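You operate a simulated robot arm through the tools that you are given. There is no shell and no other tool. Be economical: measure what you need, move in short steps, check, and stop when the job is done.

You are at the controls of a simulated two-armed robot. One attempt, no reset.

## Task
Wipe up the spill on the table with the dishcloth and put it back.

Only the result counts: the job must be done as asked and must still hold three seconds after the hand-in. Knocking over, shifting, dropping, spilling or breaking anything else fails it.

## Robot
Two 6-joint arms with two-finger parallel grippers on one trunk, on a base that drives. Base frame: it is fixed to the floor where the robot stands at the start and does not move with it; the origin is under the middle of the robot, x ahead of it, y to its left, z up. Units: m, degrees, N and s.
The left shoulder is at the start at [0.06, 0.187, 0.847], the right one opposite. With the tool pointing down near the work surface each hand reaches from about 0.28 to 0.62 m from the robot's upright axis, wherever it stands, measured 20 degrees to its own side. Payload 1.57 kg a hand.
The tool frame of a hand sits at the grasp point between the pads (the TCP): z along the fingers, y along the line on which they close. The tips reach 0.03 m beyond it. The gripper opens to 0.11 m. The fingers are 0.024 m wide and 0.012 m thick; the gripper's body (0.048 by 0.112 m) begins 0.078 m behind the TCP.
Orientation is told as [roll, pitch, yaw] about the base's x, y, z axes, in that order, counted from this pose: with the fingers straight down and closing along the base's y, the tool's x points along the base's -x, its y along +y and its z along -z.

## Interface
- The arms move only by the tool step_arm. It takes "left_commands", "right_commands" or both (then of equal length, played together; a hand with none holds still); each is a list of rows, each an object (a shift or turn left out is 0, a gripper value left out holds the last) with "turn": the turn, a rotation vector about the base's x, y, z in degrees, a list of three; "slide": the shift along the base's x, y, z in m, a list of three; "claw": the finger opening in m, from 0 to 0.11. In form: [{"turn": [wx, wy, wz], "slide": [dx, dy, dz], "claw": claw}, ...]. A call has 1 to 8 rows; each row is the pose to reach, as a shift and turn from the pose commanded when the call began. Rows are played at 5 a second. More than 0.05 m and 8.6 degrees between two rows, or a gripper value outside its range, and nothing of the call is played. Where a pose cannot be reached the arm comes as near as it can. A force on the tool above 40 N (or 10 N above the force at the start of the call, whichever is more), or a blocked arm, ends the call early, and 0.2 s more pass. Each finger travels about 0.153 m/s and halts on what it meets, pressing with about 20 N; the grip force reading is that of the motor and also rises with nothing between the fingers. The clock runs only during rows and for 0.2 s after the last one: add rows that repeat a pose to give the fingers time. The reply holds the time, the measured pose of the TCP, the force on the tool along the base axes, the opening and the grip force, in the units named above and with some noise, with the torque about the TCP (base axes, N m) and any sound that the robot's microphone picked up.
- Cameras (640 x 400 px; columns grow to the right, rows downward): "scene" is now at [0.0242, 0.0083, 1.414]; the picture's right is [0.07, -1.00, 0.00], its down [-0.63, -0.04, -0.78] and it looks along [0.78, 0.05, -0.63] (base axes); focal length 247 px, centre (320, 200). "left" rides on the left gripper at [0.07, -0.016, -0.141] in its tool frame; the picture's right is [0.23, 0.97, 0.00], its down [-0.85, 0.20, -0.48] and it looks along [-0.47, 0.11, 0.88] (tool axes); focal length 222 px, centre (320, 200). "right" rides on the right gripper at [0.07, 0.016, -0.141] in its tool frame; the picture's right is [-0.23, 0.97, 0.00], its down [-0.86, -0.20, -0.48] and it looks along [-0.47, -0.11, 0.88] (tool axes); focal length 222 px, centre (320, 200). There is no depth. A picture from a camera that has moved, and an enlarged one, comes with that camera's place and axes in the base frame and with its lens. The place of the scene camera against the robot may be out by one fixed shift of up to 0.012 m in any direction.
- snapshot(camera): a new picture of that camera. No time passes.
- raise_lower(by): slides the trunk up (or, below 0, down) by that many m; the arms and the scene camera ride with it, the base frame stays. It gives what a move gives, with no picture.
- drive_base(legs): drives the robot by 1 to 6 legs, each [ahead, left, turn to the left] in m, m and degrees, along the robot's own axes; the way and the turn of a leg run together, so that a leg with both is an arc; at most 1.5 m and 180 degrees a leg. The arms and the cameras ride along, it lands a little off, and it stops where it bumps. It gives what a move gives.
- turn_head(pan, tilt): turns the head with the scene camera to pan (to the left, within 86 degrees either way) and tilt (down, from -29 to 69), counted from straight ahead of the robot. It gives what a move gives.
- inspect(camera, box): a new picture of the part [left, top, right, bottom] of that camera's present view, enlarged. No time passes.
- finish_job(): hands the job in; it is judged then, once.

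Go step by step. Nothing tells you exact positions but the pictures and the camera data: compare them with the known pose of the tool, close in by small moves and look again before you grip or let go. The budget is 120 turns and 92 pictures, counting those below and the enlarged ones. Unless the task says otherwise, let go and move clear before handing in, and close with one line.

The tools are called after "Request:" as a command line: name --argument value ..., lists and objects as JSON in quotes. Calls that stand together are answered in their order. step_arm: Moves the arms, as the interface text tells. Its arguments: {"type":"object","properties":{"left_commands":{"type":"array","items":{"type":"object","properties":{"turn":{"type":"array","items":{"type":"number"}},"slide":{"type":"array","items":{"type":"number"}},"claw":{"type":"number"}}}},"right_commands":{"type":"array","items":{"type":"object","properties":{"turn":{"type":"array","items":{"type":"number"}},"slide":{"type":"array","items":{"type":"number"}},"claw":{"type":"number"}}}}},"required":[]} The other tools are called the same way: raise_lower (by) slides the trunk up or down; drive_base (legs) drives the base; turn_head (pan, tilt) turns the head that bears the scene camera; snapshot (camera) takes a picture; inspect (camera, box) takes an enlarged picture of a part of a camera's view; finish_job () hands the job in.

At the start:

```text
time: 0.0
left_tool_pos: [0.4748, 0.2605, 0.9717]
left_orientation: [0.0, 0.0, 0.0]
left_force: [0.4, -0.1, 0.4]
left_moment: [0.01, 0.01, -0.02]
left_finger_gap: 0.1099
left_gripper_force: 0.0
right_tool_pos: [0.3324, -0.087, 1.0204]
right_orientation: [0.0, 0.0, 0.0]
right_force: [1.0, 0.9, 0.8]
right_moment: [0.0, -0.02, 0.0]
right_finger_gap: 0.1102
right_gripper_force: 0.1
trunk travel left (down, up): [-0.475, 0.515]
robot x, y, heading: [0.0011, 0.0006, 0.1]
head pan, tilt: [3.9, 38.8]
```

scene: 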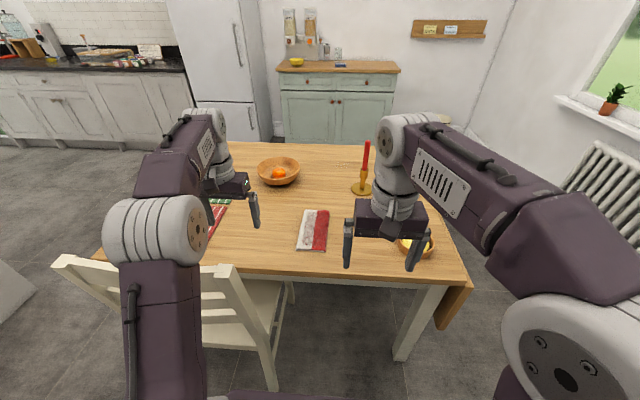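
right: 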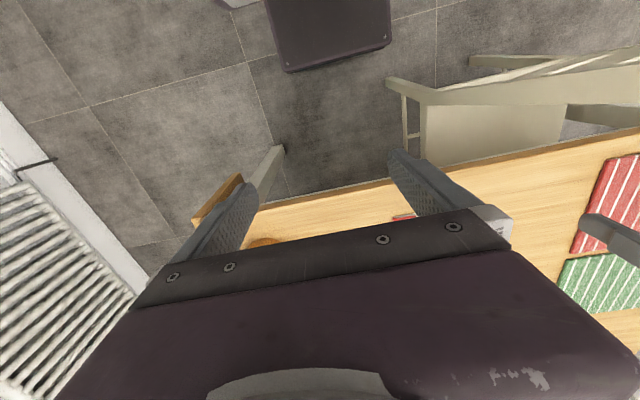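
left: 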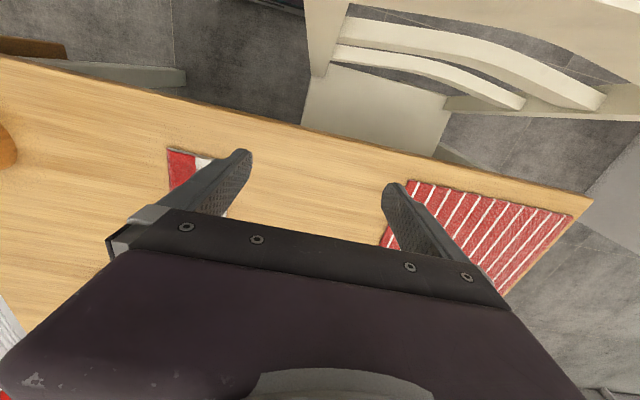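

The table carries a bowl, a candle, a red/white cloth, a red-and-green item on the left and another bowl on the right; the arms hide parts of it. I'll look closer for the dishcloth and the spill.

Request:
inspect --camera "scene" --box '[200, 140, 480, 290]'

Request:
inspect --camera "scene" --box '[0, 0, 420, 150]'

```text
2.29 times, centred on (340, 215) of scene
camera zoom: at [0.0242, 0.0083, 1.414], right [0.07, -1.0, 0.0], down [-0.63, -0.04, -0.78], along [0.78, 0.05, -0.63], focal length 565 px, centre (274, 166)
```

zoom: 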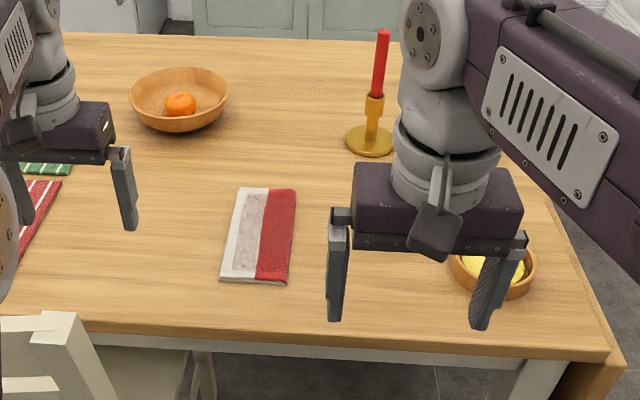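

```text
1.52 times, centred on (210, 75) of scene
camera zoom: at [0.0242, 0.0083, 1.414], right [0.07, -1.0, 0.0], down [-0.63, -0.04, -0.78], along [0.78, 0.05, -0.63], focal length 377 px, centre (488, 390)
```

zoom: 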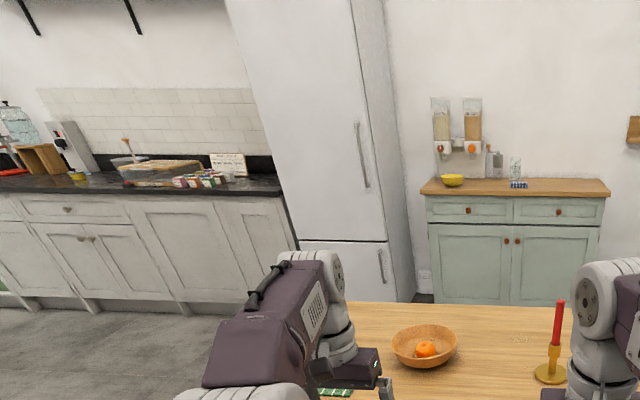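

The red/white folded cloth lies mid-table; no spill is visible yet. I'll move the arms aside to open the view.

Request:
step_arm --left_commands '[{"slide": [-0.03, 0.03, 0.02]}, {"slide": [-0.06, 0.06, 0.04]}, {"slide": [-0.09, 0.09, 0.06]}, {"slide": [-0.12, 0.12, 0.08]}, {"slide": [-0.15, 0.14, 0.08]}]' --right_commands '[{"slide": [0, -0.04, 0]}, {"slide": [0, -0.08, 0]}, {"slide": [0, -0.12, 0]}, {"slide": [0, -0.16, 0]}, {"slide": [0, -0.2, 0]}]'

Request:
turn_head --pan 0 --tilt 45

Request:
snapshot --camera "scene"

Request:
inspect --camera "scene" --box '[220, 90, 440, 240]'

```text
time: 1.2
left_tool_pos: [0.3245, 0.3993, 1.0527]
left_orientation: [0.0, 0.0, 0.1]
left_force: [0.4, -0.8, -0.6]
left_moment: [-0.02, -0.01, 0.01]
left_finger_gap: 0.1099
left_gripper_force: 0.1
right_tool_pos: [0.3308, -0.2878, 1.0209]
right_orientation: [0.0, 0.0, 0.0]
right_force: [-1.1, -1.0, 0.0]
right_moment: [0.03, 0.0, -0.02]
right_finger_gap: 0.1097
right_gripper_force: 0.2
trunk travel left (down, up): [-0.475, 0.515]
robot x, y, heading: [0.0014, -0.0042, 0.0]
head pan, tilt: [3.9, 38.8]
```

```text
time: 1.9
left_tool_pos: [0.3254, 0.4007, 1.0516]
left_orientation: [0.0, 0.1, 0.0]
left_force: [-0.4, -0.3, 0.2]
left_moment: [-0.01, 0.0, -0.02]
left_finger_gap: 0.1101
left_gripper_force: 0.0
right_tool_pos: [0.3321, -0.2875, 1.0209]
right_orientation: [0.0, 0.0, 0.0]
right_force: [0.3, 0.5, -0.4]
right_moment: [0.02, 0.01, 0.01]
right_finger_gap: 0.11
right_gripper_force: 0.1
trunk travel left (down, up): [-0.475, 0.515]
robot x, y, heading: [-0.0024, 0.0005, -0.2]
head pan, tilt: [0.0, 45.0]
```

```text
86 pictures are left
camera scene: at [0.02, 0.0026, 1.405], right [0.0, -1.0, 0.0], down [-0.71, 0.0, -0.71], along [0.71, 0.0, -0.71], focal length 247 px, centre (320, 200)
```

scene: 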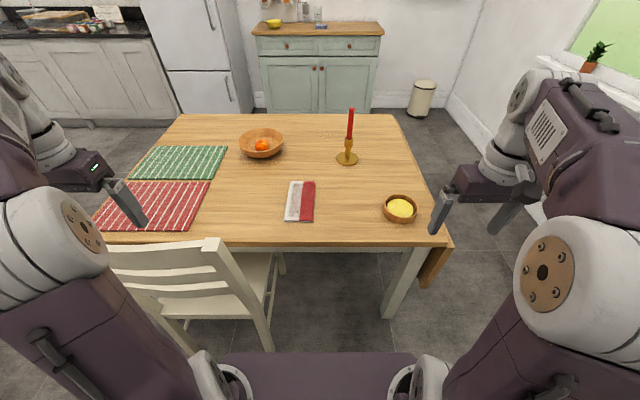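

```text
2.67 times, centred on (330, 165) of scene
camera zoom: at [0.02, 0.0026, 1.405], right [0.0, -1.0, 0.0], down [-0.71, 0.0, -0.71], along [0.71, 0.0, -0.71], focal length 659 px, centre (293, 293)
```

zoom: 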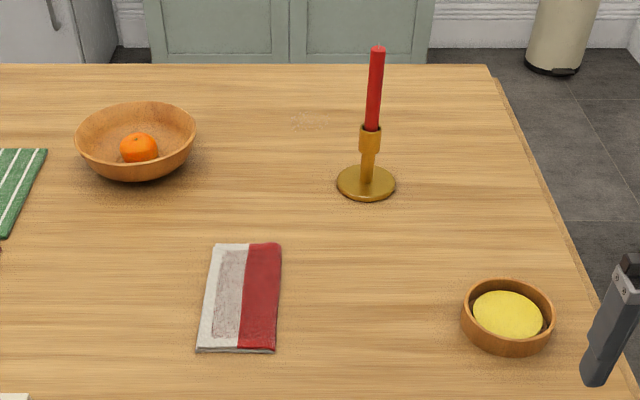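

A faint speckled patch shows behind the candle, around zoom (300,120); the cloth is the folded red/white piece. I'll enlarge both.

Request:
inspect --camera "scene" --box '[290, 112, 370, 162]'

Request:
inspect --camera "scene" --box '[270, 170, 350, 230]'

Request:
inspect --camera "scene" --box '[90, 110, 290, 250]'

```text
8.00 times, centred on (330, 137) of scene
camera zoom: at [0.02, 0.0026, 1.405], right [0.0, -1.0, 0.0], down [-0.71, 0.0, -0.71], along [0.71, 0.0, -0.71], focal length 1978 px, centre (240, 704)
```

zoom: 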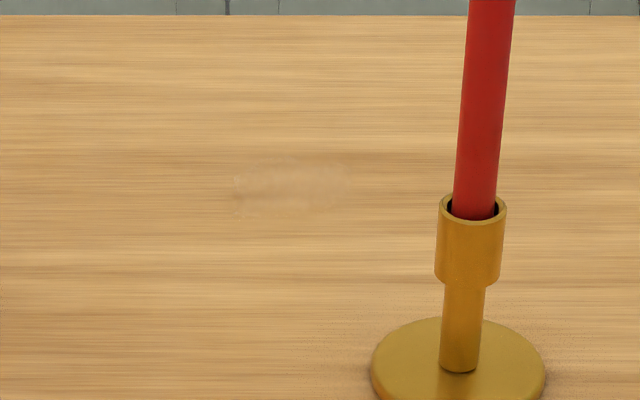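

```text
6.67 times, centred on (310, 200) of scene
camera zoom: at [0.02, 0.0026, 1.405], right [0.0, -1.0, 0.0], down [-0.71, 0.0, -0.71], along [0.71, 0.0, -0.71], focal length 1648 px, centre (387, 200)
```

zoom: 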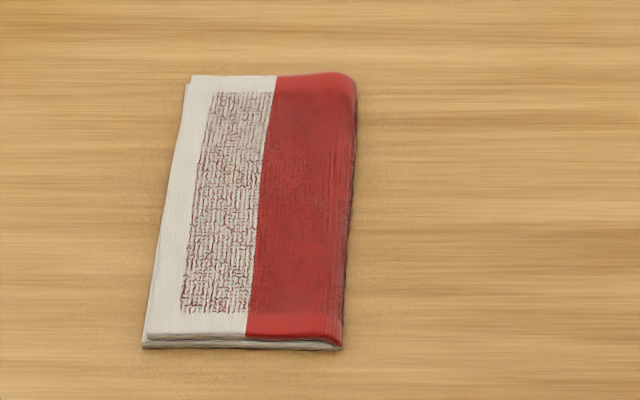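

```text
2.86 times, centred on (190, 180) of scene
camera zoom: at [0.02, 0.0026, 1.405], right [0.0, -1.0, 0.0], down [-0.71, 0.0, -0.71], along [0.71, 0.0, -0.71], focal length 706 px, centre (691, 257)
```

zoom: 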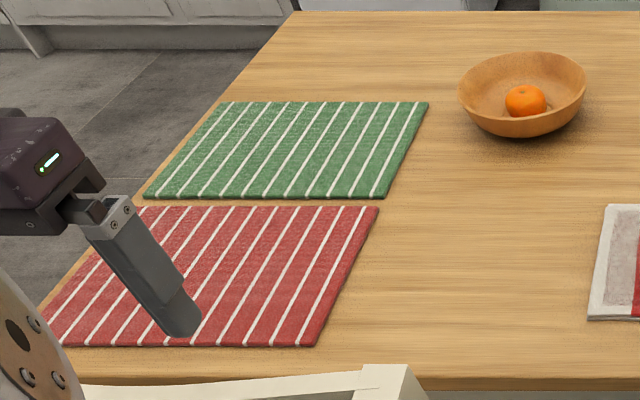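

The spill is a clear puddle about 7 cm across near (1.15, -0.03), too far to reach from this side of the table. The dishcloth is near (0.69, 0.08). I'll move closer and inspect the cloth with the left hand first.

Request:
drive_base --legs '[[0, -0.13, 0], [0.13, 0, 0]]'

Request:
step_arm --left_commands '[{"slide": [0.03, -0.03, 0]}, {"slide": [0.06, -0.06, 0]}, {"slide": [0.09, -0.09, 0]}, {"slide": [0.12, -0.12, 0]}, {"slide": [0.15, -0.15, 0]}, {"slide": [0.16, -0.18, 0]}]'

Request:
snapshot --camera "left"

Request:
snapshot --camera "scene"

```text
time: 4.0
left_tool_pos: [0.4563, 0.2702, 1.0516]
left_orientation: [0.0, -0.1, -0.1]
left_force: [0.1, 0.0, -1.1]
left_moment: [0.01, 0.05, -0.01]
left_finger_gap: 0.1098
left_gripper_force: 0.1
right_tool_pos: [0.4628, -0.4177, 1.021]
right_orientation: [0.0, 0.0, -0.1]
right_force: [-0.2, -0.3, 0.6]
right_moment: [-0.02, 0.04, 0.02]
right_finger_gap: 0.1101
right_gripper_force: 0.0
trunk travel left (down, up): [-0.475, 0.515]
robot x, y, heading: [0.1316, -0.1282, -0.1]
head pan, tilt: [0.0, 45.0]
```

```text
time: 5.4
left_tool_pos: [0.6036, 0.0883, 1.0465]
left_orientation: [0.0, -0.2, -0.2]
left_force: [-0.1, 0.3, 0.0]
left_moment: [-0.03, 0.0, -0.02]
left_finger_gap: 0.1101
left_gripper_force: 0.0
left hand out of reach, approached as far as the arm can: row 5, 6
right_tool_pos: [0.4612, -0.418, 1.0202]
right_orientation: [0.1, 0.0, -0.1]
right_force: [-0.7, -0.2, 0.2]
right_moment: [0.0, 0.02, -0.02]
right_finger_gap: 0.11
right_gripper_force: 0.0
trunk travel left (down, up): [-0.475, 0.515]
robot x, y, heading: [0.1318, -0.1311, -0.1]
head pan, tilt: [0.0, 45.0]
```

```text
81 pictures are left
camera left: at [0.5341, 0.0715, 1.1875], right [-0.23, 0.97, 0.0], down [0.85, 0.2, 0.48], along [0.47, 0.11, -0.88], focal length 222 px, centre (320, 200)
```

left: 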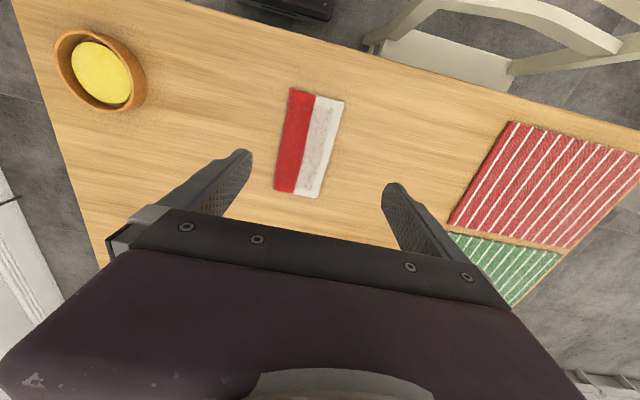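

```text
80 pictures are left
camera scene: at [0.1493, -0.1288, 1.405], right [0.0, -1.0, 0.0], down [-0.71, 0.0, -0.71], along [0.71, 0.0, -0.71], focal length 247 px, centre (320, 200)
```

scene: 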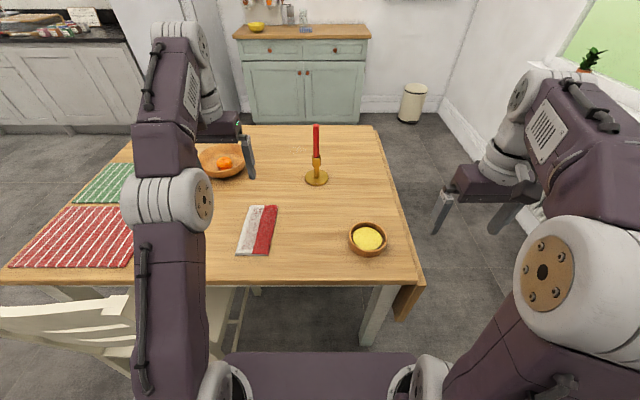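

Triangulating puts the table top near z≈0.755 and the cloth at about x 0.56–0.76, y 0.023–0.125, so roughly 10 x 20 cm. I'll lower the hand above it for a finer look.

Request:
step_arm --left_commands '[{"slide": [0.0, -0.005, -0.05]}, {"slide": [0.01, -0.01, -0.1]}, {"slide": [0.02, -0.015, -0.14]}, {"slide": [0.04, -0.015, -0.17]}, {"slide": [0.04, -0.015, -0.17]}]'

Request:
snapshot --camera "left"

```text
refused: row 1 steps farther than a row can; nothing moved
```

```text
79 pictures are left
camera left: at [0.5341, 0.0715, 1.1875], right [-0.23, 0.97, 0.0], down [0.85, 0.2, 0.48], along [0.47, 0.11, -0.88], focal length 222 px, centre (320, 200)
```

left: 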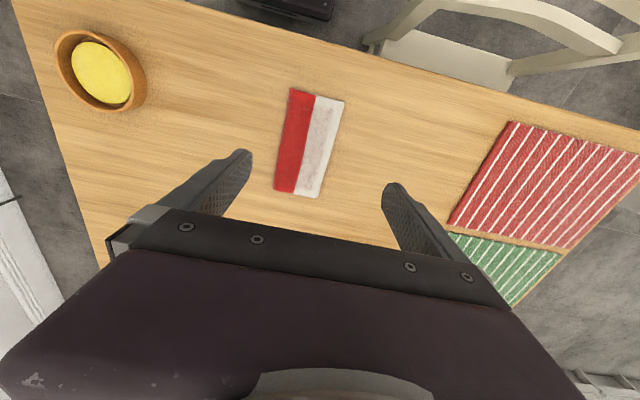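

The step was slightly too long, so I'll use smaller rows.

Request:
step_arm --left_commands '[{"slide": [0.0, -0.005, -0.04]}, {"slide": [0.01, -0.01, -0.08]}, {"slide": [0.02, -0.015, -0.12]}, {"slide": [0.035, -0.015, -0.15]}, {"slide": [0.04, -0.015, -0.17]}, {"slide": [0.04, -0.015, -0.17]}]'

Request:
snapshot --camera "left"

```text
time: 6.8
left_tool_pos: [0.645, 0.0736, 0.8773]
left_orientation: [0.0, 0.0, 0.0]
left_force: [0.4, 0.0, -0.1]
left_moment: [-0.02, -0.01, 0.0]
left_finger_gap: 0.1099
left_gripper_force: 0.0
right_tool_pos: [0.4604, -0.4193, 1.0213]
right_orientation: [-0.1, 0.0, -0.1]
right_force: [-0.4, -0.1, -0.4]
right_moment: [0.01, -0.02, 0.01]
right_finger_gap: 0.11
right_gripper_force: 0.0
trunk travel left (down, up): [-0.475, 0.515]
robot x, y, heading: [0.1296, -0.1319, -0.3]
head pan, tilt: [0.0, 45.0]
```

```text
78 pictures are left
camera left: at [0.5755, 0.0581, 1.0171], right [-0.23, 0.97, 0.0], down [0.86, 0.2, 0.48], along [0.47, 0.11, -0.88], focal length 222 px, centre (320, 200)
```

left: 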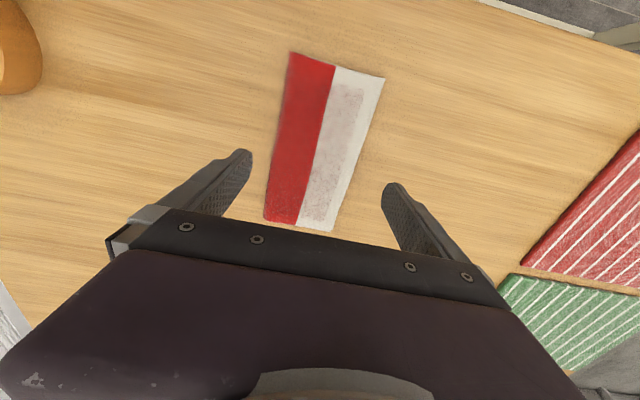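

The cloth spans about x 0.56–0.755, y 0.024–0.119 (9.5 cm wide) with its top near z≈0.765 and almost no yaw. I'll straddle its width with the open fingers and come down in stages.

Request:
step_arm --left_commands '[{"slide": [0.005, -0.002, -0.03]}, {"slide": [0.01, -0.002, -0.06]}, {"slide": [0.01, -0.002, -0.07]}, {"slide": [0.01, -0.002, -0.07]}]'

Request:
snapshot --camera "left"

Request:
inspect --camera "scene" --box '[200, 180, 300, 280]'

```text
time: 7.8
left_tool_pos: [0.6547, 0.0719, 0.8059]
left_orientation: [0.0, -0.1, -0.1]
left_force: [0.7, 0.5, -0.3]
left_moment: [-0.01, 0.02, 0.0]
left_finger_gap: 0.11
left_gripper_force: 0.0
right_tool_pos: [0.462, -0.4186, 1.0205]
right_orientation: [0.0, 0.0, -0.1]
right_force: [0.2, 0.5, -0.7]
right_moment: [0.0, 0.01, -0.01]
right_finger_gap: 0.1098
right_gripper_force: 0.1
trunk travel left (down, up): [-0.475, 0.515]
robot x, y, heading: [0.1293, -0.1328, -0.2]
head pan, tilt: [0.0, 45.0]
```

```text
77 pictures are left
camera left: at [0.5848, 0.0565, 0.9466], right [-0.23, 0.97, 0.0], down [0.86, 0.2, 0.48], along [0.47, 0.11, -0.88], focal length 222 px, centre (320, 200)
```

left: 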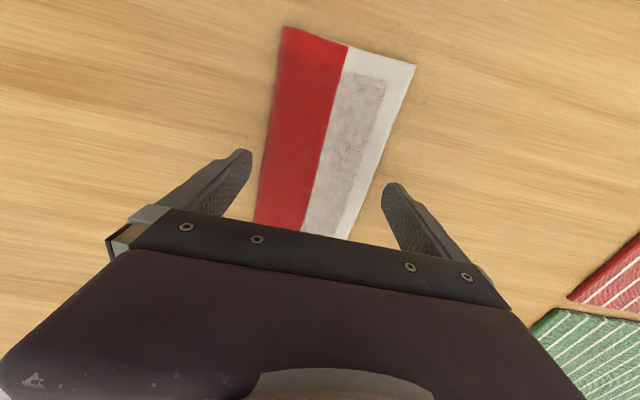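

```text
4.00 times, centred on (250, 230) of scene
camera zoom: at [0.1502, -0.1276, 1.405], right [0.0, -1.0, 0.0], down [-0.71, 0.0, -0.71], along [0.71, 0.0, -0.71], focal length 989 px, centre (600, 80)
```

zoom: 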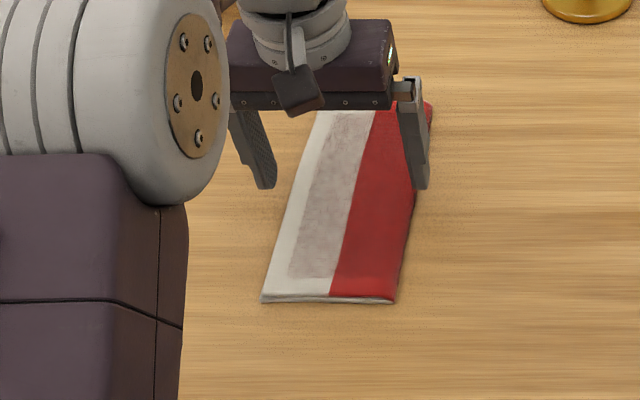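

The fingers straddle the cloth evenly. I'll go down gently until the tips touch the table.

Request:
step_arm --left_commands '[{"slide": [0, 0, -0.008]}, {"slide": [0, 0, -0.014]}, {"slide": [0, 0, -0.018]}, {"slide": [0, 0, -0.018]}]'

Request:
inspect --camera "scene" --box '[200, 180, 300, 280]'

Request:
snapshot --camera "left"

```text
time: 8.8
left_tool_pos: [0.6547, 0.0724, 0.7879]
left_orientation: [0.0, 0.0, -0.1]
left_force: [0.3, -0.7, -1.2]
left_moment: [0.0, -0.02, 0.01]
left_finger_gap: 0.1101
left_gripper_force: 0.1
right_tool_pos: [0.4616, -0.4192, 1.0222]
right_orientation: [0.0, 0.0, -0.2]
right_force: [0.8, 0.5, 0.5]
right_moment: [0.02, 0.01, -0.03]
right_finger_gap: 0.1102
right_gripper_force: 0.0
trunk travel left (down, up): [-0.475, 0.515]
robot x, y, heading: [0.1283, -0.1286, 0.3]
head pan, tilt: [0.0, 45.0]
```

```text
4.00 times, centred on (250, 230) of scene
camera zoom: at [0.1501, -0.1277, 1.405], right [0.0, -1.0, 0.0], down [-0.71, 0.0, -0.71], along [0.71, 0.0, -0.71], focal length 989 px, centre (600, 80)
```

zoom: 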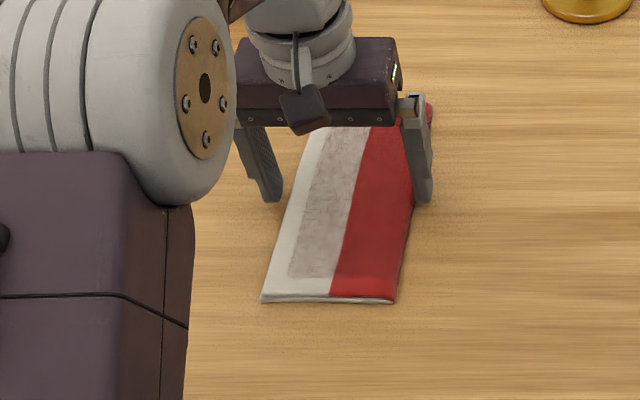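

```text
74 pictures are left
camera left: at [0.5855, 0.0563, 0.9288], right [-0.23, 0.97, 0.0], down [0.86, 0.2, 0.48], along [0.47, 0.11, -0.88], focal length 222 px, centre (320, 200)
```

left: 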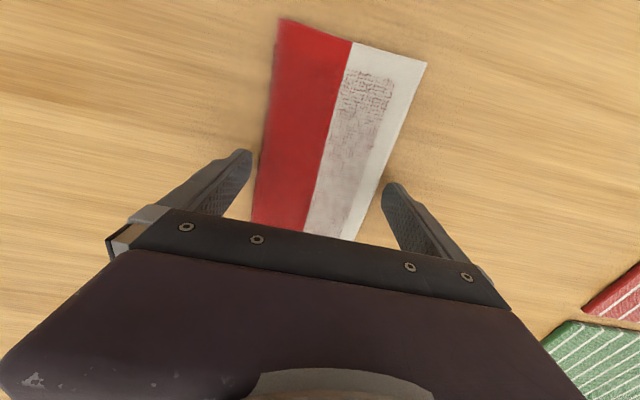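

Still clear of the table; I'll continue down in small steps.

Request:
step_arm --left_commands '[{"slide": [0, 0, -0.005]}, {"slide": [0, 0, -0.01]}, {"slide": [0, 0, -0.014]}, {"slide": [0, 0, -0.014]}]'

Request:
inspect --camera "scene" --box '[200, 180, 300, 280]'

Request:
snapshot --camera "left"

```text
time: 9.9
left_tool_pos: [0.654, 0.0716, 0.7803]
left_orientation: [-0.1, -0.7, 0.0]
left_force: [-7.4, -1.0, 19.2]
left_moment: [-0.97, 0.47, -0.48]
left_finger_gap: 0.1088
left_gripper_force: 0.1
right_tool_pos: [0.4579, -0.4184, 1.021]
right_orientation: [0.1, -0.2, -0.1]
right_force: [0.2, -0.1, 0.5]
right_moment: [0.0, -0.03, 0.0]
right_finger_gap: 0.11
right_gripper_force: 0.1
trunk travel left (down, up): [-0.475, 0.515]
robot x, y, heading: [0.1305, -0.1298, -0.1]
head pan, tilt: [0.0, 45.0]
stopped in row 4 (left hand): the force on the tool passed its limit at 42 N (the readings are from after the stop); the commanded pose is now the measured one
```

```text
4.00 times, centred on (250, 230) of scene
camera zoom: at [0.1458, -0.1285, 1.4049], right [0.0, -1.0, 0.0], down [-0.7, 0.0, -0.71], along [0.71, 0.0, -0.7], focal length 989 px, centre (600, 80)
```

zoom: 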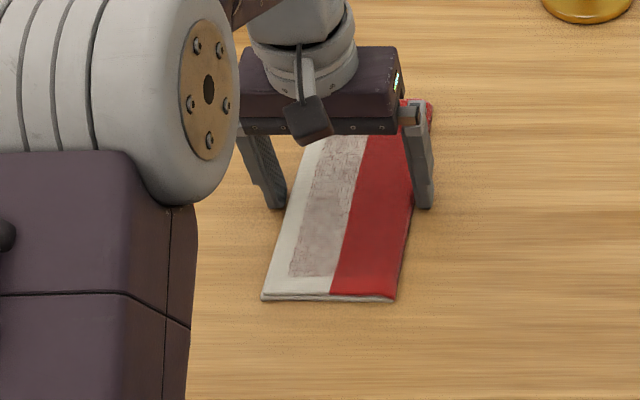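

```text
72 pictures are left
camera left: at [0.5835, 0.0561, 0.9196], right [-0.22, 0.97, 0.0], down [0.85, 0.2, 0.49], along [0.48, 0.11, -0.87], focal length 222 px, centre (320, 200)
```

left: 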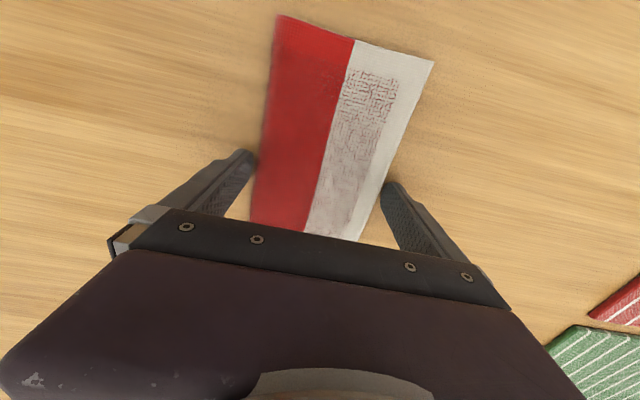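

The tips touch the table at TCP z≈0.779, so the table top is about z 0.75. I'll ease up 3 mm and close on the cloth.

Request:
step_arm --left_commands '[{"slide": [0, 0, 0.003]}, {"slide": [0, 0, 0.003], "claw": 0.09}, {"slide": [0, 0, 0.003], "claw": 0.07}, {"slide": [0, 0, 0.003], "claw": 0.07}]'

Request:
inspect --camera "scene" --box '[200, 180, 300, 280]'

Request:
snapshot --camera "left"

```text
time: 10.9
left_tool_pos: [0.656, 0.0724, 0.7808]
left_orientation: [0.0, -0.5, -0.1]
left_force: [-0.2, -0.8, 1.1]
left_moment: [0.02, 0.05, 0.04]
left_finger_gap: 0.0698
left_gripper_force: 0.1
right_tool_pos: [0.462, -0.4185, 1.021]
right_orientation: [0.0, 0.0, -0.1]
right_force: [-0.1, 0.0, 0.6]
right_moment: [0.01, -0.01, 0.0]
right_finger_gap: 0.1101
right_gripper_force: 0.1
trunk travel left (down, up): [-0.475, 0.515]
robot x, y, heading: [0.1259, -0.1274, -0.2]
head pan, tilt: [0.0, 45.0]
```

```text
4.00 times, centred on (250, 230) of scene
camera zoom: at [0.15, -0.1276, 1.4049], right [0.0, -1.0, 0.0], down [-0.71, 0.0, -0.71], along [0.71, 0.0, -0.71], focal length 989 px, centre (600, 80)
```

zoom: 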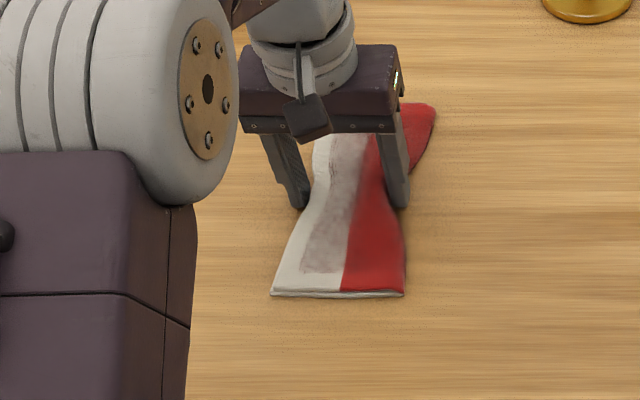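

```text
70 pictures are left
camera left: at [0.5862, 0.0565, 0.9199], right [-0.23, 0.97, 0.0], down [0.85, 0.2, 0.49], along [0.47, 0.11, -0.87], focal length 222 px, centre (320, 200)
```

left: 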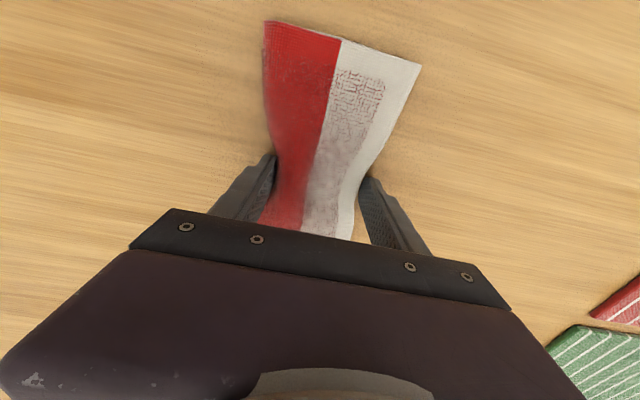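

The cloth is soft and bunches between the fingers. I'll close fully and check the grip.

Request:
step_arm --left_commands '[{"claw": 0.05}, {"claw": 0.03}, {"claw": 0.01}, {"claw": 0.0}, {"claw": 0.0}]'

Request:
inspect --camera "scene" --box '[200, 180, 300, 280]'

```text
time: 12.1
left_tool_pos: [0.6567, 0.0717, 0.779]
left_orientation: [0.0, -0.5, -0.1]
left_force: [-0.2, -0.1, 1.6]
left_moment: [0.1, 0.0, 0.02]
left_finger_gap: 0.0142
left_gripper_force: 20.1
right_tool_pos: [0.461, -0.418, 1.0218]
right_orientation: [0.1, 0.1, -0.1]
right_force: [-0.2, 0.4, -0.3]
right_moment: [0.01, 0.06, 0.01]
right_finger_gap: 0.1098
right_gripper_force: 0.1
trunk travel left (down, up): [-0.475, 0.515]
robot x, y, heading: [0.1269, -0.1303, -0.1]
head pan, tilt: [0.0, 45.0]
```

```text
4.00 times, centred on (250, 230) of scene
camera zoom: at [0.1499, -0.1276, 1.405], right [0.0, -1.0, 0.0], down [-0.71, 0.0, -0.71], along [0.71, 0.0, -0.71], focal length 989 px, centre (600, 80)
```

zoom: 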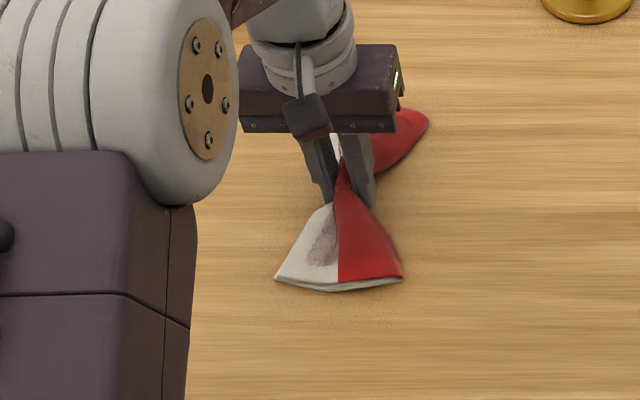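

The cloth is gripped, with a 14 mm gap and 20 N. I'll lift and retract slightly, then look.

Request:
step_arm --left_commands '[{"slide": [0, 0, 0.04]}, {"slide": [0, 0, 0.08]}, {"slide": [-0.01, 0, 0.12]}, {"slide": [-0.04, 0, 0.155]}, {"slide": [-0.07, 0.02, 0.19]}, {"slide": [-0.1, 0.04, 0.22]}, {"slide": [-0.14, 0.06, 0.24]}, {"slide": [-0.18, 0.08, 0.25]}]'

Request:
snapshot --camera "scene"

Request:
snapshot --camera "left"

```text
refused: row 5 steps farther than a row can; nothing moved
```

```text
68 pictures are left
camera scene: at [0.1499, -0.1276, 1.405], right [0.0, -1.0, 0.0], down [-0.71, 0.0, -0.71], along [0.71, 0.0, -0.71], focal length 247 px, centre (320, 200)
```

scene: 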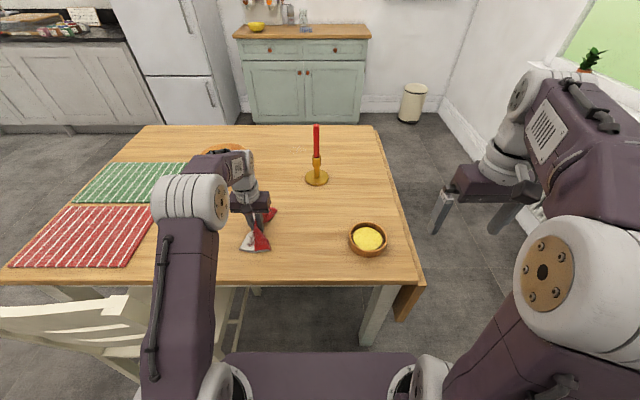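

```text
67 pictures are left
camera left: at [0.5861, 0.0565, 0.9202], right [-0.23, 0.97, 0.0], down [0.85, 0.2, 0.49], along [0.47, 0.11, -0.87], focal length 222 px, centre (320, 200)
```

left: 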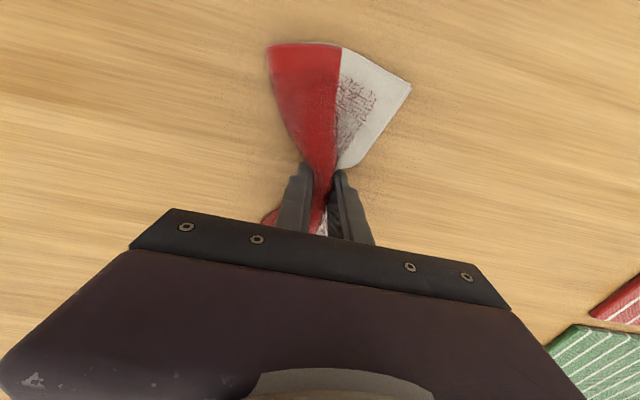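

The row limit refused that move again, so I'll lift with smaller rows.

Request:
step_arm --left_commands '[{"slide": [0, 0, 0.04]}, {"slide": [0, 0, 0.08]}, {"slide": [-0.01, 0, 0.12]}, {"slide": [-0.03, 0, 0.155]}, {"slide": [-0.06, 0.01, 0.19]}, {"slide": [-0.09, 0.02, 0.22]}, {"slide": [-0.13, 0.03, 0.23]}, {"slide": [-0.17, 0.04, 0.24]}]'

Request:
snapshot --camera "scene"

```text
time: 13.9
left_tool_pos: [0.4866, 0.1117, 1.0212]
left_orientation: [-0.1, -0.6, -0.1]
left_force: [-0.7, 0.0, -0.2]
left_moment: [0.1, 0.01, -0.03]
left_finger_gap: 0.014
left_gripper_force: 20.1
right_tool_pos: [0.4594, -0.4174, 1.0215]
right_orientation: [0.0, -0.2, -0.1]
right_force: [-0.1, -0.5, 0.6]
right_moment: [0.0, -0.01, -0.04]
right_finger_gap: 0.1101
right_gripper_force: 0.0
trunk travel left (down, up): [-0.475, 0.515]
robot x, y, heading: [0.1284, -0.1333, 0.1]
head pan, tilt: [0.0, 45.0]
```

```text
66 pictures are left
camera scene: at [0.1484, -0.1277, 1.405], right [0.0, -1.0, 0.0], down [-0.71, 0.0, -0.71], along [0.71, 0.0, -0.71], focal length 247 px, centre (320, 200)
```

scene: 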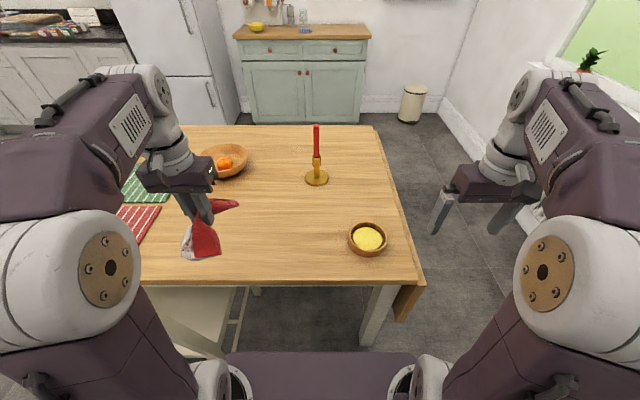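

The cloth is in hand and off the table. I'll back off and look right to plan the way around to the far side, where the spill (≈1.13, -0.03) is within reach.

Request:
drive_base --legs '[[-0.15, 0, 0]]'

Request:
turn_head --pan -50 --tilt 35

Request:
snapshot --camera "scene"

```text
time: 15.3
left_tool_pos: [0.3395, 0.1121, 1.0209]
left_orientation: [0.0, -0.6, -0.1]
left_force: [0.0, -0.4, -0.3]
left_moment: [0.1, -0.03, 0.0]
left_finger_gap: 0.0141
left_gripper_force: 20.3
right_tool_pos: [0.3117, -0.4177, 1.0214]
right_orientation: [-0.1, -0.1, -0.2]
right_force: [0.3, 0.0, 0.8]
right_moment: [-0.04, -0.04, 0.01]
right_finger_gap: 0.1098
right_gripper_force: 0.0
trunk travel left (down, up): [-0.475, 0.515]
robot x, y, heading: [-0.0152, -0.128, -0.3]
head pan, tilt: [0.0, 45.0]
```

```text
time: 16.5
left_tool_pos: [0.3382, 0.1119, 1.0214]
left_orientation: [0.0, -0.6, -0.1]
left_force: [0.3, -0.2, 0.1]
left_moment: [0.08, -0.02, -0.01]
left_finger_gap: 0.014
left_gripper_force: 19.6
right_tool_pos: [0.3128, -0.4173, 1.0216]
right_orientation: [0.0, 0.0, -0.1]
right_force: [0.7, -0.1, 0.9]
right_moment: [-0.01, -0.01, 0.03]
right_finger_gap: 0.1099
right_gripper_force: 0.0
trunk travel left (down, up): [-0.475, 0.515]
robot x, y, heading: [-0.0223, -0.1301, -0.3]
head pan, tilt: [-50.0, 35.0]
```

```text
65 pictures are left
camera scene: at [-0.0235, -0.1946, 1.4198], right [-0.77, -0.64, 0.0], down [-0.37, 0.44, -0.82], along [0.53, -0.63, -0.57], focal length 247 px, centre (320, 200)
```

scene: 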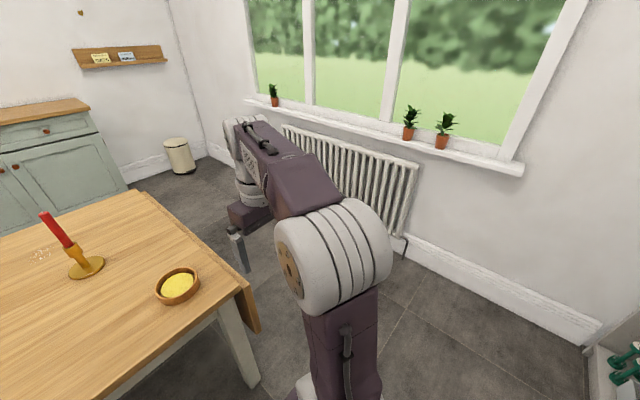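

There is about a metre of free floor between the table's right side (y≈-0.47) and the wall and radiator (y≈-1.55). I'll drive around to the far side and turn to face the table.

Request:
drive_base --legs '[[0, -0.82, 0], [1.0, 0, 0], [0.9, 0, 0]]'

```text
time: 30.0
left_tool_pos: [2.2446, -0.7243, 1.0193]
left_orientation: [0.0, -0.5, -0.4]
left_force: [0.3, 0.8, -0.4]
left_moment: [0.07, 0.03, 0.03]
left_finger_gap: 0.0141
left_gripper_force: 20.6
right_tool_pos: [2.2134, -1.2556, 1.0218]
right_orientation: [0.0, 0.0, -0.5]
right_force: [0.0, 0.4, 0.3]
right_moment: [0.01, 0.0, 0.04]
right_finger_gap: 0.1099
right_gripper_force: 0.1
trunk travel left (down, up): [-0.475, 0.515]
robot x, y, heading: [1.8818, -0.9692, -0.6]
head pan, tilt: [-50.0, 35.0]
```

Request:
drive_base --legs '[[0, 0, 90], [0, 0, 90.5], [0, -1.12, 0]]'

Request:
turn_head --pan 0 --tilt 50

Request:
snapshot --camera "scene"

```text
time: 43.4
left_tool_pos: [1.5408, -0.0889, 1.0199]
left_orientation: [0.0, -0.5, 179.2]
left_force: [-0.2, 0.0, -0.3]
left_moment: [-0.02, 0.0, -0.19]
left_finger_gap: 0.0126
left_gripper_force: 20.3
right_tool_pos: [1.5735, 0.4411, 1.0213]
right_orientation: [-0.1, 0.1, 179.1]
right_force: [-0.3, 0.0, 0.2]
right_moment: [-0.04, 0.01, 0.02]
right_finger_gap: 0.1099
right_gripper_force: 0.1
trunk travel left (down, up): [-0.475, 0.515]
robot x, y, heading: [1.8992, 0.1499, 179.1]
head pan, tilt: [-50.0, 35.0]
```

```text
time: 44.5
left_tool_pos: [1.5406, -0.0901, 1.019]
left_orientation: [-0.1, -0.5, 179.2]
left_force: [-0.1, 0.5, -0.3]
left_moment: [-0.02, 0.04, -0.18]
left_finger_gap: 0.0127
left_gripper_force: 20.0
right_tool_pos: [1.5728, 0.4404, 1.0217]
right_orientation: [0.1, 0.0, 179.1]
right_force: [0.7, -0.1, -0.2]
right_moment: [0.01, -0.01, 0.0]
right_finger_gap: 0.1099
right_gripper_force: 0.0
trunk travel left (down, up): [-0.475, 0.515]
robot x, y, heading: [1.902, 0.1495, 179.1]
head pan, tilt: [0.0, 50.0]
```

```text
64 pictures are left
camera scene: at [1.8819, 0.1512, 1.3981], right [0.02, 1.0, 0.0], down [0.77, -0.01, -0.64], along [-0.64, 0.01, -0.77], focal length 247 px, centre (320, 200)
```

scene: 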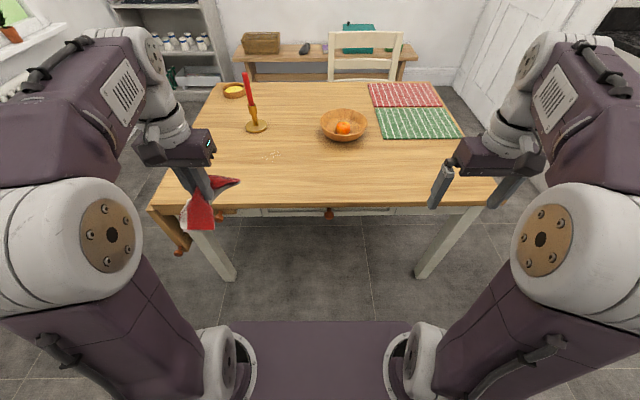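

I'm now on the far side, and the spill shows near pixel (268,155). I'll enlarge it to measure.

Request:
inspect --camera "scene" --box '[220, 110, 320, 210]'

```text
4.00 times, centred on (270, 160) of scene
camera zoom: at [1.8819, 0.1512, 1.3981], right [0.02, 1.0, 0.0], down [0.77, -0.01, -0.64], along [-0.64, 0.01, -0.77], focal length 989 px, centre (520, 360)
```

zoom: 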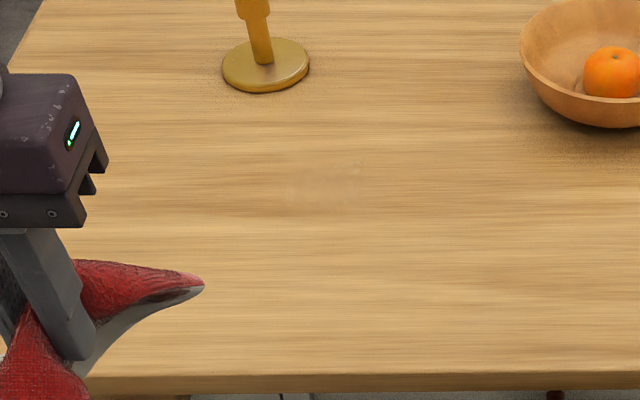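

The spill is about 7.5 cm across at roughly (1.12, -0.03). The candle base is at about (0.91, -0.12) and the bowl at y>0.17, both clear of the wiping area. I'll drive 0.235 m closer, keeping clear of the table edge at x≈1.366.

Request:
drive_base --legs '[[0.235, 0, 0.9]]'

Request:
snapshot --camera "scene"

Request:
snapshot --camera "left"

```text
time: 46.3
left_tool_pos: [1.3071, -0.0926, 1.0211]
left_orientation: [0.0, -0.5, -180.0]
left_force: [0.1, 0.2, -0.2]
left_moment: [-0.02, -0.01, -0.14]
left_finger_gap: 0.0126
left_gripper_force: 20.7
right_tool_pos: [1.3328, 0.4384, 1.02]
right_orientation: [0.0, 0.0, -180.1]
right_force: [-0.8, -0.6, -0.1]
right_moment: [-0.02, -0.04, 0.02]
right_finger_gap: 0.11
right_gripper_force: 0.0
trunk travel left (down, up): [-0.475, 0.515]
robot x, y, heading: [1.6666, 0.1513, -179.9]
head pan, tilt: [0.0, 50.0]
```

```text
62 pictures are left
camera scene: at [1.6459, 0.1527, 1.3981], right [0.0, 1.0, 0.0], down [0.77, 0.0, -0.64], along [-0.64, 0.0, -0.77], focal length 247 px, centre (320, 200)
```

scene: 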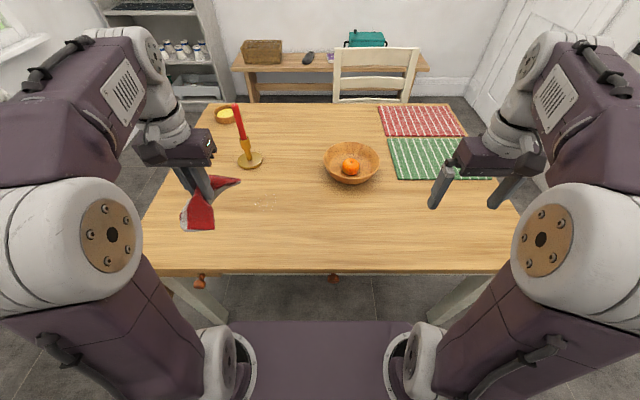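

```text
61 pictures are left
camera left: at [1.3795, -0.076, 1.1603], right [0.23, -0.97, 0.0], down [-0.85, -0.2, 0.49], along [-0.47, -0.11, -0.87], focal length 222 px, centre (320, 200)
```

left: 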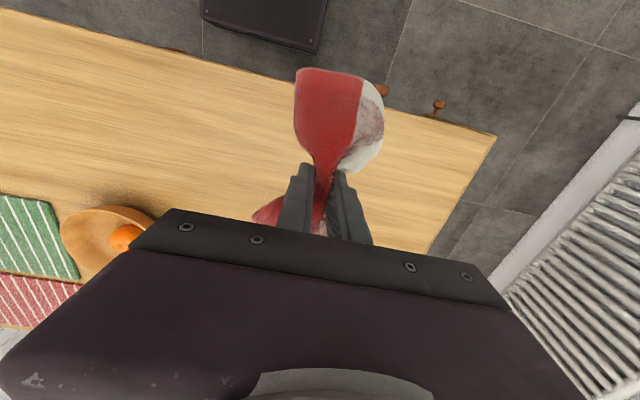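

Clear of the table. I'll bring the cloth above the robot-side rim of the spill and lower it part-way.

Request:
inspect --camera "scene" --box '[220, 150, 320, 250]'

Request:
step_arm --left_commands '[{"slide": [-0.025, 0.01, -0.03]}, {"slide": [-0.05, 0.02, -0.06]}, {"slide": [-0.075, 0.03, -0.09]}, {"slide": [-0.1, 0.04, -0.12]}, {"slide": [-0.12, 0.05, -0.15]}, {"slide": [-0.13, 0.057, -0.17]}, {"slide": [-0.13, 0.057, -0.17]}]'

Request:
inspect --camera "scene" --box '[200, 130, 340, 260]'

Request:
snapshot --camera "left"

```text
4.00 times, centred on (270, 200) of scene
camera zoom: at [1.6459, 0.1527, 1.3981], right [0.0, 1.0, 0.0], down [0.77, 0.0, -0.64], along [-0.64, 0.0, -0.77], focal length 989 px, centre (520, 200)
```

zoom: 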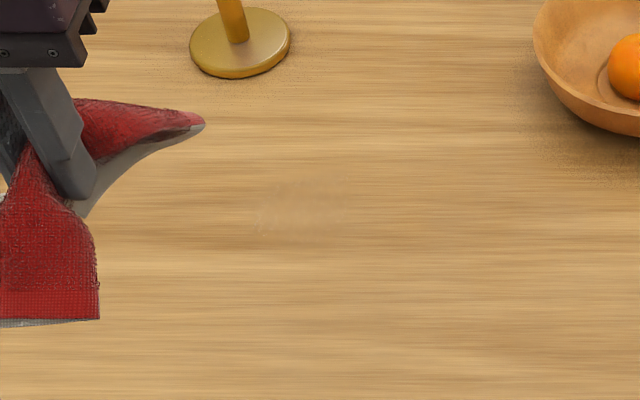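

```text
time: 47.9
left_tool_pos: [1.1783, -0.0363, 0.8505]
left_orientation: [0.0, -0.6, -180.1]
left_force: [0.9, 0.7, 0.0]
left_moment: [-0.01, 0.03, -0.18]
left_finger_gap: 0.0124
left_gripper_force: 19.6
right_tool_pos: [1.3328, 0.4376, 1.0214]
right_orientation: [0.0, 0.1, -180.0]
right_force: [-0.2, -0.2, -0.5]
right_moment: [0.0, 0.02, -0.01]
right_finger_gap: 0.1096
right_gripper_force: 0.1
trunk travel left (down, up): [-0.475, 0.515]
robot x, y, heading: [1.6647, 0.1481, -180.1]
head pan, tilt: [0.0, 50.0]
```

```text
3.08 times, centred on (270, 195) of scene
camera zoom: at [1.647, 0.1526, 1.3981], right [0.0, 1.0, 0.0], down [0.77, 0.0, -0.64], along [-0.64, 0.0, -0.77], focal length 761 px, centre (474, 215)
```

zoom: 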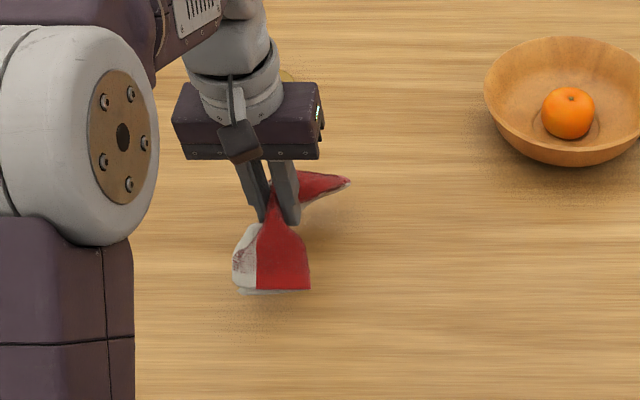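

```text
58 pictures are left
camera left: at [1.2507, -0.0187, 0.9901], right [0.23, -0.97, 0.0], down [-0.85, -0.2, 0.49], along [-0.47, -0.11, -0.87], focal length 222 px, centre (320, 200)
```

left: 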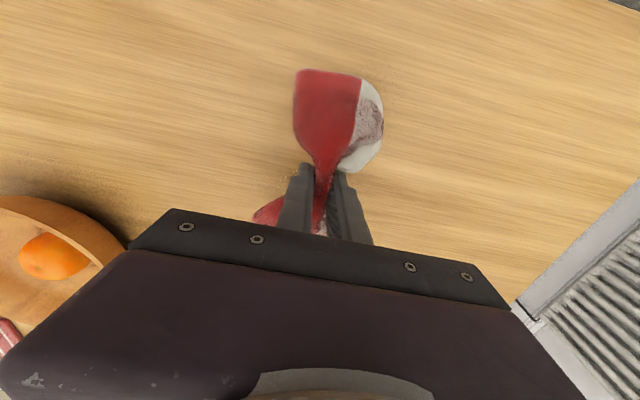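

Spill centre re-measured at about (1.125, -0.03). I'll lower gently to contact just on the near side of it.

Request:
step_arm --left_commands '[{"slide": [0, 0.005, -0.025]}, {"slide": [0, 0.005, -0.05]}, {"slide": [0, 0.005, -0.062]}, {"slide": [0, 0.005, -0.067]}, {"slide": [0, 0.005, -0.067]}]'

Request:
inspect --camera "scene" --box '[200, 130, 340, 260]'

```text
time: 49.1
left_tool_pos: [1.1776, -0.0312, 0.7829]
left_orientation: [0.1, -0.6, -180.0]
left_force: [-0.3, -1.0, 3.9]
left_moment: [0.03, 0.03, -0.19]
left_finger_gap: 0.0125
left_gripper_force: 20.1
right_tool_pos: [1.3331, 0.4357, 1.0205]
right_orientation: [-0.1, 0.0, -180.0]
right_force: [-0.5, 0.1, 0.2]
right_moment: [-0.02, -0.02, 0.02]
right_finger_gap: 0.1101
right_gripper_force: 0.0
trunk travel left (down, up): [-0.475, 0.515]
robot x, y, heading: [1.6672, 0.1497, -180.2]
head pan, tilt: [0.0, 50.0]
```

```text
3.08 times, centred on (270, 195) of scene
camera zoom: at [1.647, 0.1527, 1.3981], right [0.0, 1.0, 0.0], down [0.77, 0.0, -0.64], along [-0.64, 0.0, -0.77], focal length 761 px, centre (474, 215)
```

zoom: 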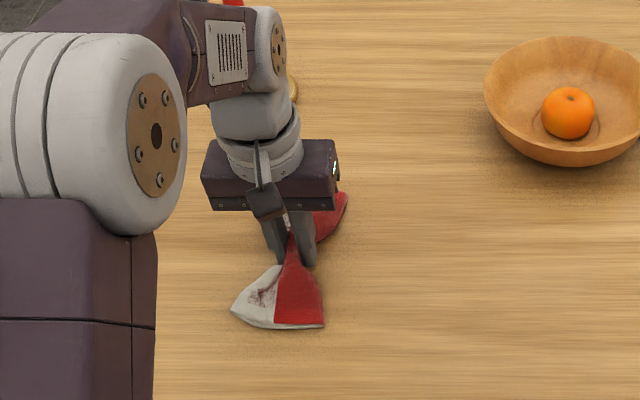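

Light contact of 4 N. I'll wipe now with short strokes across the patch, pressing slightly.

Request:
step_arm --left_commands '[{"slide": [-0.02, 0, -0.002]}, {"slide": [-0.04, 0, -0.002]}, {"slide": [-0.06, 0, -0.002]}, {"slide": [-0.08, 0, -0.002]}, {"slide": [-0.095, 0, -0.002]}, {"slide": [-0.095, -0.03, -0.002]}, {"slide": [-0.07, -0.03, -0.002]}, {"slide": [-0.045, -0.03, -0.002]}]'

Request:
inspect --camera "scene" --box '[200, 130, 340, 260]'

```text
time: 50.9
left_tool_pos: [1.133, -0.0601, 0.7819]
left_orientation: [0.0, -0.6, -180.0]
left_force: [-4.4, 0.2, 10.7]
left_moment: [0.1, 0.09, -0.12]
left_finger_gap: 0.0129
left_gripper_force: 19.7
right_tool_pos: [1.3338, 0.4373, 1.0215]
right_orientation: [-0.1, -0.1, -179.9]
right_force: [-0.1, -0.1, -0.3]
right_moment: [-0.01, -0.03, -0.02]
right_finger_gap: 0.1102
right_gripper_force: 0.1
trunk travel left (down, up): [-0.475, 0.515]
robot x, y, heading: [1.6683, 0.1483, 180.1]
head pan, tilt: [0.0, 50.0]
```

```text
3.08 times, centred on (270, 195) of scene
camera zoom: at [1.6478, 0.153, 1.3981], right [0.0, 1.0, 0.0], down [0.77, 0.0, -0.64], along [-0.64, 0.0, -0.77], focal length 761 px, centre (474, 215)
```

zoom: 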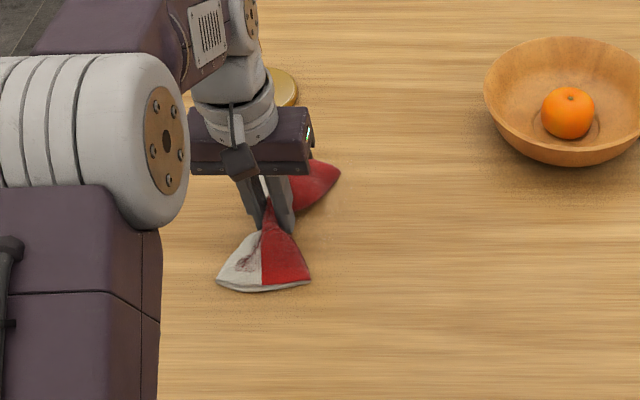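

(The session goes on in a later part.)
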